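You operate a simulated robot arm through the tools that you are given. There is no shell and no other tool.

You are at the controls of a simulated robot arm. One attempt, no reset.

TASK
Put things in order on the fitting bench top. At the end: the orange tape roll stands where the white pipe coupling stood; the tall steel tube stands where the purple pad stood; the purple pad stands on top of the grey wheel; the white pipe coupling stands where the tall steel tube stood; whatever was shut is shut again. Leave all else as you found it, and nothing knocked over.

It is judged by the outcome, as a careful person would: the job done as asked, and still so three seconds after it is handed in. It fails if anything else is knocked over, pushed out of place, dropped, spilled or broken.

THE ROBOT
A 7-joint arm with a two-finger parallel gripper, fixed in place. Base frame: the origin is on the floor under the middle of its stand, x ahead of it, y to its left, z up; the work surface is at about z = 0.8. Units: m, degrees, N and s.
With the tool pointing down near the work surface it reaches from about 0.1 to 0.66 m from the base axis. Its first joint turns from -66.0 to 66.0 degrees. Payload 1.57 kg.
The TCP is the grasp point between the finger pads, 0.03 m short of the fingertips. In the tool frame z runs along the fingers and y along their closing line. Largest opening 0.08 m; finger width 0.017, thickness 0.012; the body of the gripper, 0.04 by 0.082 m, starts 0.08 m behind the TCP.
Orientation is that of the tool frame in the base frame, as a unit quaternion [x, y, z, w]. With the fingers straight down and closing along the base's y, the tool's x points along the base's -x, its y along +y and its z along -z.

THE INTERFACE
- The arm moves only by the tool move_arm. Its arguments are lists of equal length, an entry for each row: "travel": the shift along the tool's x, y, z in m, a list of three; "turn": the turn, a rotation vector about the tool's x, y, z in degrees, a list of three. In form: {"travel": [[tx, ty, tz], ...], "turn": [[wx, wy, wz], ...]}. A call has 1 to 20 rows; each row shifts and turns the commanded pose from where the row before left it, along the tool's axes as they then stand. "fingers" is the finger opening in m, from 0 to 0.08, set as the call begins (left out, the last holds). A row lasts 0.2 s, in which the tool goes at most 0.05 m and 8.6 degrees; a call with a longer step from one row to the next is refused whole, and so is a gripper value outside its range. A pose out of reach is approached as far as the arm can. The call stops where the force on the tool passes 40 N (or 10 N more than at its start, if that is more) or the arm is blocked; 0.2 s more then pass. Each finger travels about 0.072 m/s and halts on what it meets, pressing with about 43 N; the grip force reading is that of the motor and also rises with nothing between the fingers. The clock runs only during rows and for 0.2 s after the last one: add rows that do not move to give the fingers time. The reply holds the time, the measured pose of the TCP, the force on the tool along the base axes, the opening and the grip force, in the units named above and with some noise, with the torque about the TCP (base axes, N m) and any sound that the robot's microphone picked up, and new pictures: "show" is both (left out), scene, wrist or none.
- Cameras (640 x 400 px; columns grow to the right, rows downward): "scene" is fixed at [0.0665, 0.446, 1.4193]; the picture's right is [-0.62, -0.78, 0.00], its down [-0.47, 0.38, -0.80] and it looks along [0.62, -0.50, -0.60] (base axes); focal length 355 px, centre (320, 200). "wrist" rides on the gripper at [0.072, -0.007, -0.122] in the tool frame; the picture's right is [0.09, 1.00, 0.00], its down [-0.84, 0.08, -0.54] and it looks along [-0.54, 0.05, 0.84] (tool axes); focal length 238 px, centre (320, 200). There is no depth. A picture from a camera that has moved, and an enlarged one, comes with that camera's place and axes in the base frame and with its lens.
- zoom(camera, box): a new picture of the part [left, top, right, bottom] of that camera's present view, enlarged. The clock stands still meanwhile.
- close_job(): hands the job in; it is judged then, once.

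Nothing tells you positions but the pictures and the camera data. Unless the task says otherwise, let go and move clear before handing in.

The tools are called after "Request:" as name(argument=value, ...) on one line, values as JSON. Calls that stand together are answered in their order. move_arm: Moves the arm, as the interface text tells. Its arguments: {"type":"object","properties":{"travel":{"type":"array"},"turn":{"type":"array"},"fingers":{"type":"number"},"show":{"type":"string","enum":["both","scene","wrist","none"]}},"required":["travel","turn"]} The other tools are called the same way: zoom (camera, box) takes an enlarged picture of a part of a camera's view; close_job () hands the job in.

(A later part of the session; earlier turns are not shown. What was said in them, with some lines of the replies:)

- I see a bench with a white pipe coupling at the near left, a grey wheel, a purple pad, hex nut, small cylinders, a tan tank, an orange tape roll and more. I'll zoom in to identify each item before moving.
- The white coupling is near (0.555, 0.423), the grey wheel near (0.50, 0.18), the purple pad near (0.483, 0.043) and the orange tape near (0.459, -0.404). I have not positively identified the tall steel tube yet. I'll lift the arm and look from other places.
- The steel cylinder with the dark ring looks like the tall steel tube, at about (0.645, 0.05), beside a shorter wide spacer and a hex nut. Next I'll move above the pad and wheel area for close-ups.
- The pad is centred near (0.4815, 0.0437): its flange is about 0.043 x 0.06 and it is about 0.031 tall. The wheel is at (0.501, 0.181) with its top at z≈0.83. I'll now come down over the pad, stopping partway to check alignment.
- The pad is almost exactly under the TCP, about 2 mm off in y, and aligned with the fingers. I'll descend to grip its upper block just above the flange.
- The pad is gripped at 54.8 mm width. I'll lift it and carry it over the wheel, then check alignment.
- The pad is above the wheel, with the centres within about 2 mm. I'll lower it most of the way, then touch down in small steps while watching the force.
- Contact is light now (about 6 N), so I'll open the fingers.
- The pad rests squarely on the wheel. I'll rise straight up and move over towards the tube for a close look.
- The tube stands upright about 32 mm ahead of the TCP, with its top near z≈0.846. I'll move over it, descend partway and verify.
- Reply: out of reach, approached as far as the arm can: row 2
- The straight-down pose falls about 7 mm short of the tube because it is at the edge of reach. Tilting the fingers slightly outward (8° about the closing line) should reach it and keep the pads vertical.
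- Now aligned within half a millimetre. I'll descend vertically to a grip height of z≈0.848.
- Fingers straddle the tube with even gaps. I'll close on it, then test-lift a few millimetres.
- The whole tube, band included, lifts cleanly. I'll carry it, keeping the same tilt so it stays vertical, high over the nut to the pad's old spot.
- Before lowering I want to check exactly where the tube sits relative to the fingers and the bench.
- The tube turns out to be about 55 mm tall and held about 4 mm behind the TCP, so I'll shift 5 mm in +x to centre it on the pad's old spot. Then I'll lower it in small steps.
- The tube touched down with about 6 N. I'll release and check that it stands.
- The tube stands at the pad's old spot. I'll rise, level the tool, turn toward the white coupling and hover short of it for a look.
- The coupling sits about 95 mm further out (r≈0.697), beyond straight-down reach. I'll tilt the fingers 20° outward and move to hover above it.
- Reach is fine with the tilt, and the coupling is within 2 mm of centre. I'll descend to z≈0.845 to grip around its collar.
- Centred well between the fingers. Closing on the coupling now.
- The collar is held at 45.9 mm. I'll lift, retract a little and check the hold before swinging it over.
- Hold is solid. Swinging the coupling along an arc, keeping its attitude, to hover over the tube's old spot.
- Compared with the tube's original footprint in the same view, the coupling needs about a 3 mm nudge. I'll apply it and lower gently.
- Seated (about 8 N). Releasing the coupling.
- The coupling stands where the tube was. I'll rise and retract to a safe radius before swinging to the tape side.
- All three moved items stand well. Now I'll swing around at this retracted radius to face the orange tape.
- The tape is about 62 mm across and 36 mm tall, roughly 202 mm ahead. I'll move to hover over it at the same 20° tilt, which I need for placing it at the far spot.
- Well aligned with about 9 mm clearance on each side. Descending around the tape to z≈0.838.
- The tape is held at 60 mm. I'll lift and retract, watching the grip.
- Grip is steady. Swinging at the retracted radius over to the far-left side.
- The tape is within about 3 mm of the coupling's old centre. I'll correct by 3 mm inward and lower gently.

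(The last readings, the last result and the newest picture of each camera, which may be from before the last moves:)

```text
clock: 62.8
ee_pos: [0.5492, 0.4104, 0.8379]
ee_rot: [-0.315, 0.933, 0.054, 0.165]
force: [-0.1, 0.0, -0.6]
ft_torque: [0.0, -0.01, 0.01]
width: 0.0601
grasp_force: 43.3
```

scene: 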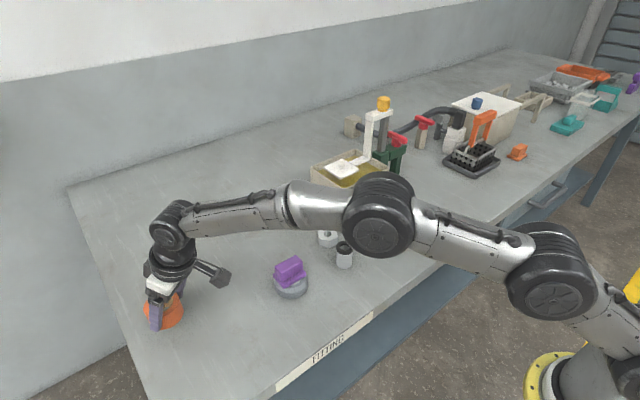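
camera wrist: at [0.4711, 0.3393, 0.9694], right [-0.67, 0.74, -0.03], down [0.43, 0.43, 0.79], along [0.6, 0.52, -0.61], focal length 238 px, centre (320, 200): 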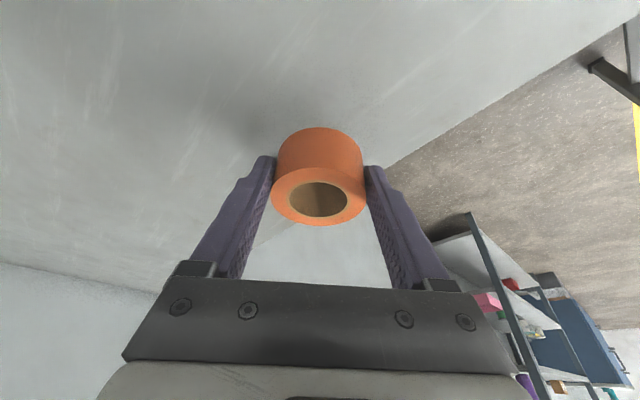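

Request:
move_arm(travel=[[0.0003, 0, 0.0009], [0, 0, 0]], turn=[[0, 0, 0], [0, 0, 0]], fingers=0.045, show="none")

Request:
zoom(camera="scene", box=[130, 280, 210, 350])

Request:
zoom(camera="wrist", box=[240, 100, 400, 240])

```text
clock: 63.4
ee_pos: [0.5494, 0.4108, 0.8384]
ee_rot: [-0.315, 0.933, 0.055, 0.166]
force: [0.8, 0.4, 3.8]
ft_torque: [0.13, 0.02, -0.02]
width: 0.0598
grasp_force: 43.2
```

```text
5.71 times, centred on (170, 315) of scene
camera zoom: at [0.0665, 0.446, 1.4193], right [-0.62, -0.78, 0.0], down [-0.47, 0.38, -0.8], along [0.62, -0.5, -0.6], focal length 2031 px, centre (1177, -457)
```

zoom: 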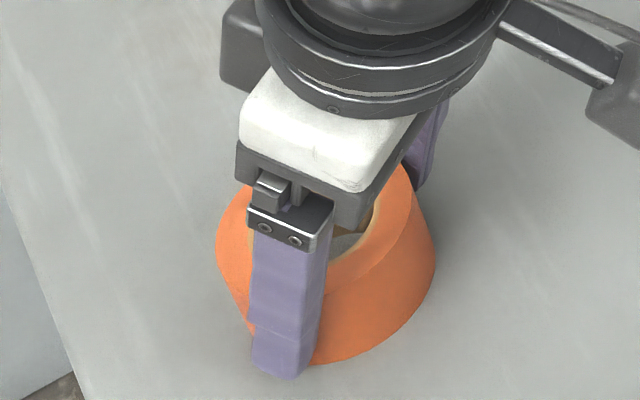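

```text
2.86 times, centred on (320, 170) of wrist
camera zoom: at [0.4654, 0.3374, 0.9283], right [-0.67, 0.74, -0.03], down [0.43, 0.42, 0.8], along [0.6, 0.52, -0.6], focal length 681 px, centre (320, 286)
```

zoom: 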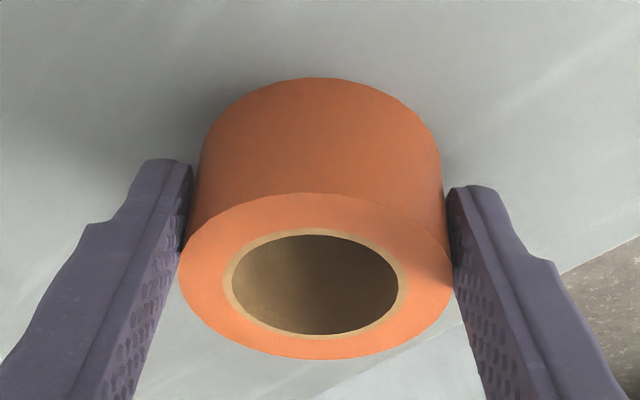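

Touchdown with about 4 N. Opening the fingers to release the tape.

Request:
move_arm(travel=[[0, 0, 0], [0, 0, 0], [0, 0, 0]], turn=[[0, 0, 0], [0, 0, 0], [0, 0, 0]], fingers=0.08)

Request:
zoom(camera="wrist", box=[220, 90, 420, 260])

Request:
zoom(camera="scene", box=[130, 270, 210, 360])

```text
clock: 64.2
ee_pos: [0.5487, 0.4109, 0.8379]
ee_rot: [-0.315, 0.933, 0.055, 0.165]
force: [0.1, -0.1, 0.9]
ft_torque: [0.01, 0.01, 0.04]
width: 0.08
grasp_force: 0.1
camera wrist: at [0.4651, 0.337, 0.9273], right [-0.67, 0.74, -0.03], down [0.43, 0.43, 0.79], along [0.6, 0.52, -0.61], focal length 238 px, centre (320, 200)
```

scene: 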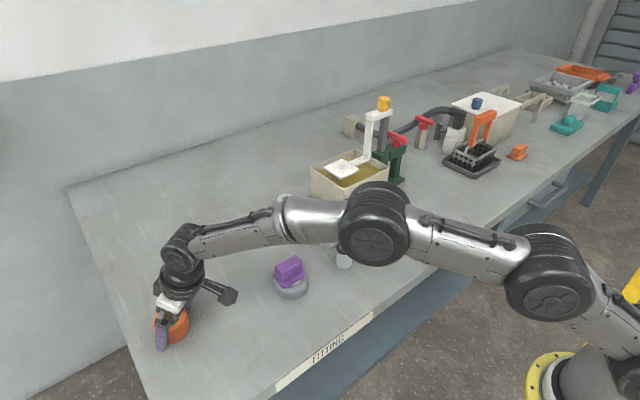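
wrist: 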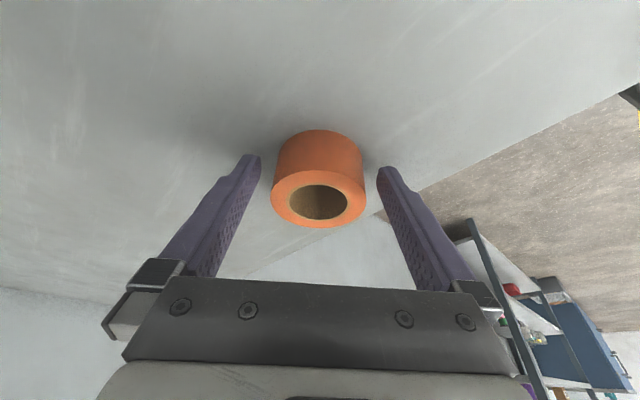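

```text
2.35 times, centred on (320, 175) of wrist
camera zoom: at [0.4651, 0.337, 0.9273], right [-0.67, 0.74, -0.03], down [0.43, 0.43, 0.79], along [0.6, 0.52, -0.61], focal length 561 px, centre (320, 259)
```

zoom: 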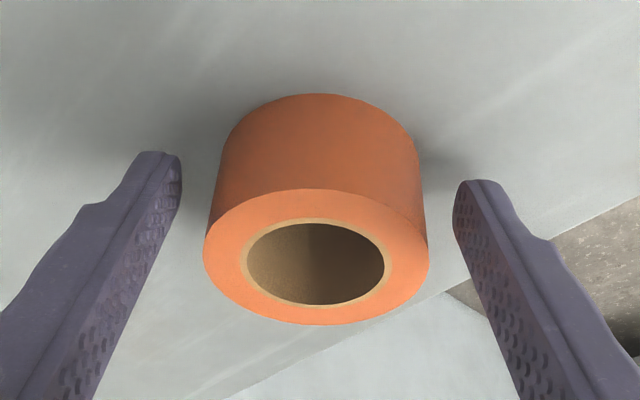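

```text
4.44 times, centred on (170, 315) of scene
camera zoom: at [0.0665, 0.446, 1.4193], right [-0.62, -0.78, 0.0], down [-0.47, 0.38, -0.8], along [0.62, -0.5, -0.6], focal length 1580 px, centre (987, -311)
```

zoom: 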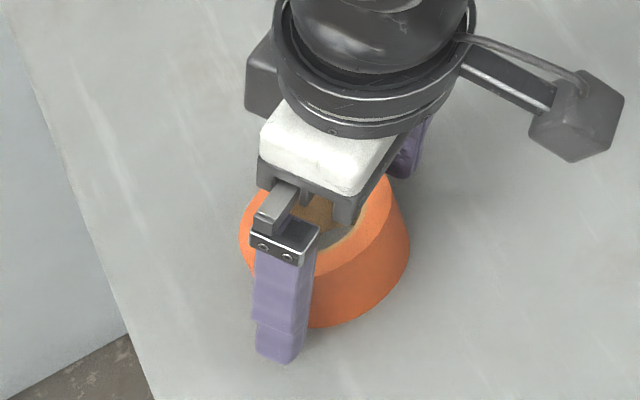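

The tape stands free. I'll rise vertically, retract and inspect everything.

Request:
move_arm(travel=[[-0.0068, 0, -0.0188], [-0.0103, 0, -0.0282], [-0.012, 0, -0.0329], [-0.012, 0, -0.0329], [0.0282, 0, -0.0244], [0.0282, 0, -0.0244], [0.0282, 0, -0.0244], [0.0282, 0, -0.0244], [0.0282, 0, -0.0244], [0.0282, 0, -0.0244], [0.0282, 0, -0.0244], [0, 0, 0]], turn=[[0, 0, 0], [0, 0, 0], [0, 0, 0], [0, 0, 0], [0, 0, 0], [0, 0, 0], [0, 0, 0], [0, 0, 0], [0, 0, 0], [0, 0, 0], [0, 0, 0], [0, 0, 0]], fingers=0.08)

Request:
zoom(camera="scene", box=[120, 260, 320, 400])

Request:
zoom(camera="scene", box=[240, 170, 440, 310])

Request:
zoom(camera="wrist", box=[0, 0, 400, 250])

```text
clock: 66.8
ee_pos: [0.3536, 0.2612, 1.0528]
ee_rot: [-0.314, 0.933, 0.055, 0.165]
force: [0.5, 0.0, 0.3]
ft_torque: [0.02, 0.0, -0.02]
width: 0.0798
grasp_force: 0.0
camera wrist: at [0.2714, 0.1888, 1.1429], right [-0.67, 0.74, -0.03], down [0.43, 0.43, 0.79], along [0.6, 0.52, -0.61], focal length 238 px, centre (320, 200)
```

scene: 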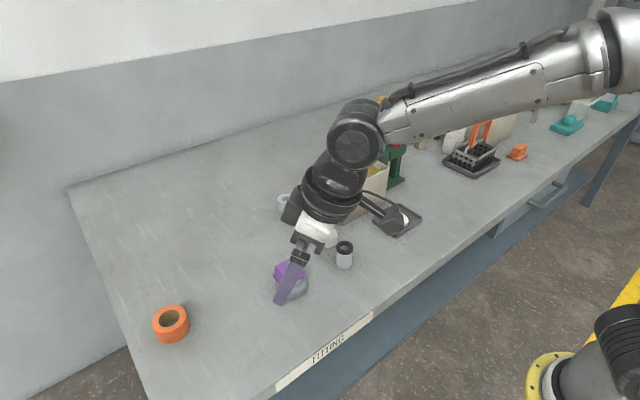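
wrist: 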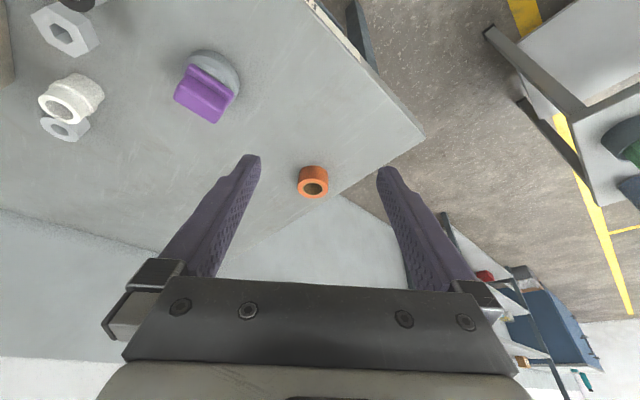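

```text
2.86 times, centred on (220, 330) of scene
camera zoom: at [0.0665, 0.446, 1.4193], right [-0.62, -0.78, 0.0], down [-0.47, 0.38, -0.8], along [0.62, -0.5, -0.6], focal length 1016 px, centre (606, -171)
```

zoom: 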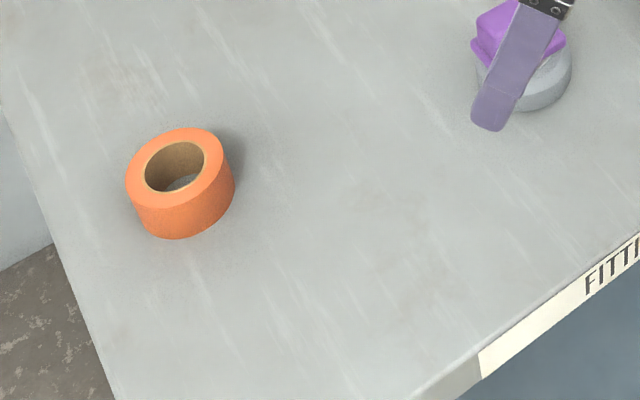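

```text
2.86 times, centred on (340, 240) of scene
camera zoom: at [0.0665, 0.446, 1.4193], right [-0.62, -0.78, 0.0], down [-0.47, 0.38, -0.8], along [0.62, -0.5, -0.6], focal length 1016 px, centre (263, 86)
```

zoom: 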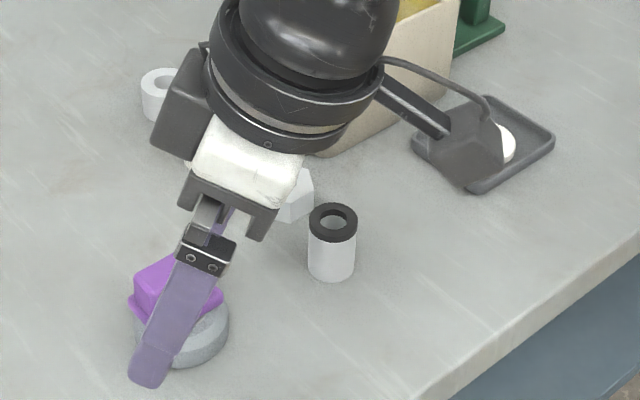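

```text
1.60 times, centred on (200, 125) of wrist
camera zoom: at [0.2714, 0.1888, 1.1429], right [-0.67, 0.74, -0.03], down [0.43, 0.43, 0.79], along [0.6, 0.52, -0.61], focal length 381 px, centre (512, 320)
```

zoom: 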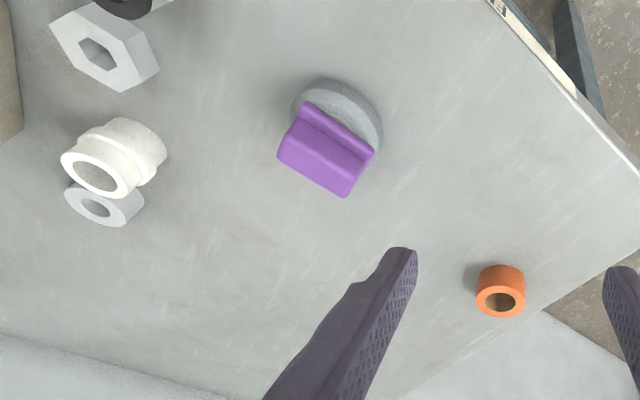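

The tape sits where the coupling was. I'll swing the arm clear so the fixed camera can see the whole bench for a final check.

Request:
move_arm(travel=[[-0.0103, 0, -0.0282], [-0.0103, 0, -0.0282], [0.0017, -0.0399, -0.0006], [0.0017, -0.0399, -0.0006], [0.0017, -0.0399, -0.0006], [0.0017, -0.0399, -0.0006], [0.0017, -0.0399, -0.0006], [0.0017, -0.0399, -0.0006], [0.0017, -0.0399, -0.0006], [0.0017, -0.0399, -0.0006], [0.0017, -0.0399, -0.0006], [0.0017, -0.0399, -0.0006], [0.0017, -0.0399, -0.0006], [0, 0, 0]], turn=[[0, 0, 0], [0, 0, 0], [1.778, 0, 4.886], [1.778, 0, 4.886], [1.778, 0, 4.886], [1.778, 0, 4.886], [1.778, 0, 4.886], [1.778, 0, 4.886], [1.778, 0, 4.886], [1.778, 0, 4.886], [1.778, 0, 4.886], [1.778, 0, 4.886], [1.778, 0, 4.886], [0, 0, 0]], fingers=0.08)

Request:
zoom(camera="scene", box=[240, 170, 440, 310])

Request:
zoom(camera="scene", box=[120, 170, 380, 350])

Request:
zoom(camera="scene", box=[340, 60, 640, 240])

```text
clock: 69.8
ee_pos: [0.4193, -0.156, 1.1097]
ee_rot: [0.171, 0.97, -0.031, 0.172]
force: [-1.1, -0.1, -0.3]
ft_torque: [-0.02, 0.01, 0.02]
width: 0.0798
grasp_force: 0.1
camera wrist: at [0.3131, -0.1243, 1.1997], right [0.26, 0.97, -0.03], down [0.59, -0.13, 0.8], along [0.76, -0.23, -0.6], focal length 238 px, centre (320, 200)
```

scene: 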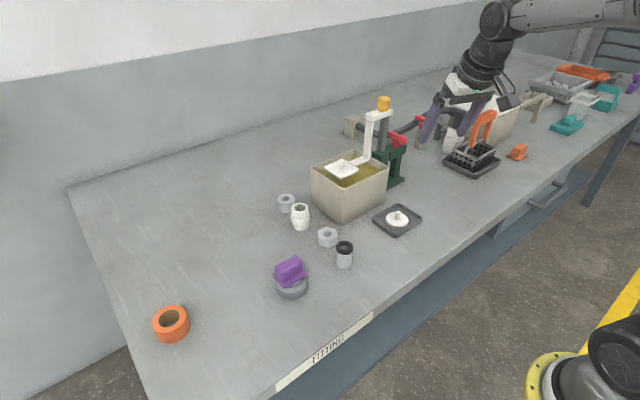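
wrist: 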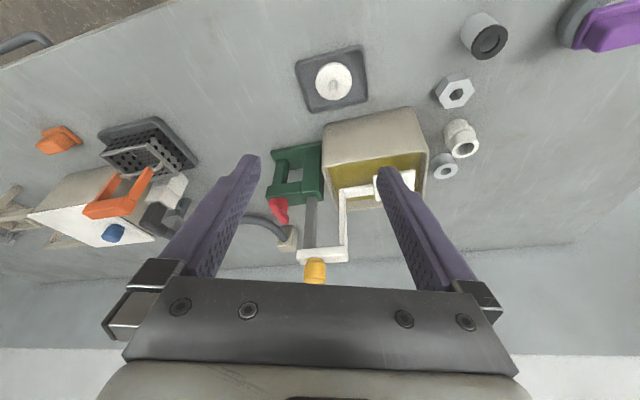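

```text
2.86 times, centred on (340, 240) of scene
camera zoom: at [0.0665, 0.446, 1.4193], right [-0.62, -0.78, 0.0], down [-0.47, 0.38, -0.8], along [0.62, -0.5, -0.6], focal length 1016 px, centre (263, 86)
```

zoom: 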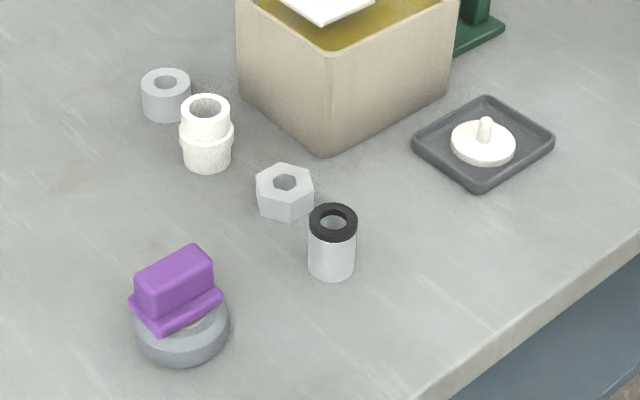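

```text
2.22 times, centred on (250, 260) of scene
camera zoom: at [0.0665, 0.446, 1.4193], right [-0.62, -0.78, 0.0], down [-0.47, 0.38, -0.8], along [0.62, -0.5, -0.6], focal length 790 px, centre (476, 67)
```

zoom: 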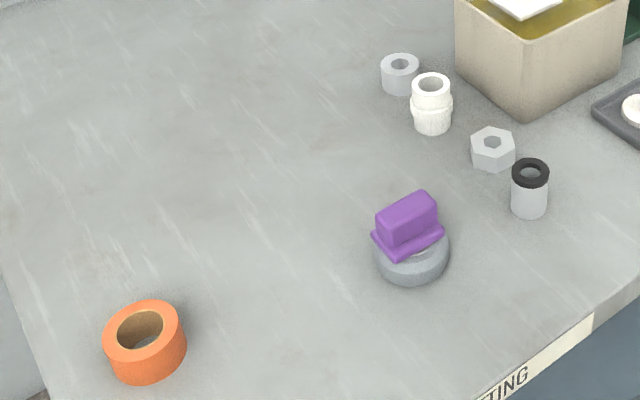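

```text
2.13 times, centred on (490, 150) of scene
camera zoom: at [0.0665, 0.446, 1.4193], right [-0.62, -0.78, 0.0], down [-0.47, 0.38, -0.8], along [0.62, -0.5, -0.6], focal length 758 px, centre (-43, 307)
```

zoom: 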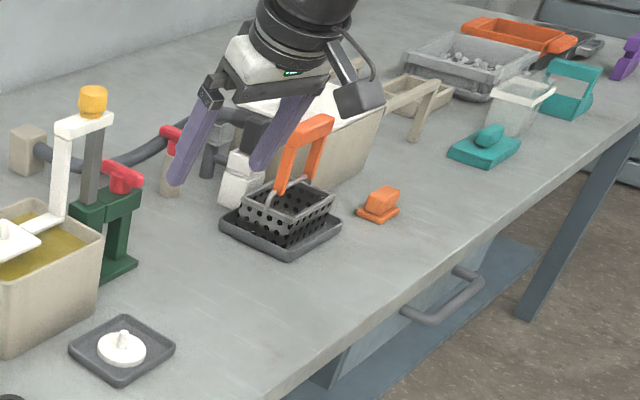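

All four items are in place and upright: tape at the coupling's spot, tube at the pad's spot, pad on the wheel, and coupling at the tube's spot. I opened nothing, nothing else looks disturbed, and the gripper is empty and clear, so I'm handing in.

Request:
close_job()

```text
The job is handed in.
```

The bench is set out as you asked, and I've handed the job in. The last pictures showed everything upright and nothing else disturbed.

- **Orange tape roll:** it stands where the white pipe coupling stood.
- **Tall steel tube:** it stands where the purple pad stood. I took the steel cylinder with the dark band at its top to be this tube, because it was the taller of the two steel cylinders. The band lifted with it as one piece.
- **Purple pad:** it stands on top of the grey wheel.
- **White pipe coupling:** it stands where the tall steel tube stood.

By my estimates from the pictures, the tape, tube and coupling are each within about 3 mm of the old spots. I didn't open anything, so whatever was shut stayed shut. The gripper is empty and clear of the bench items.
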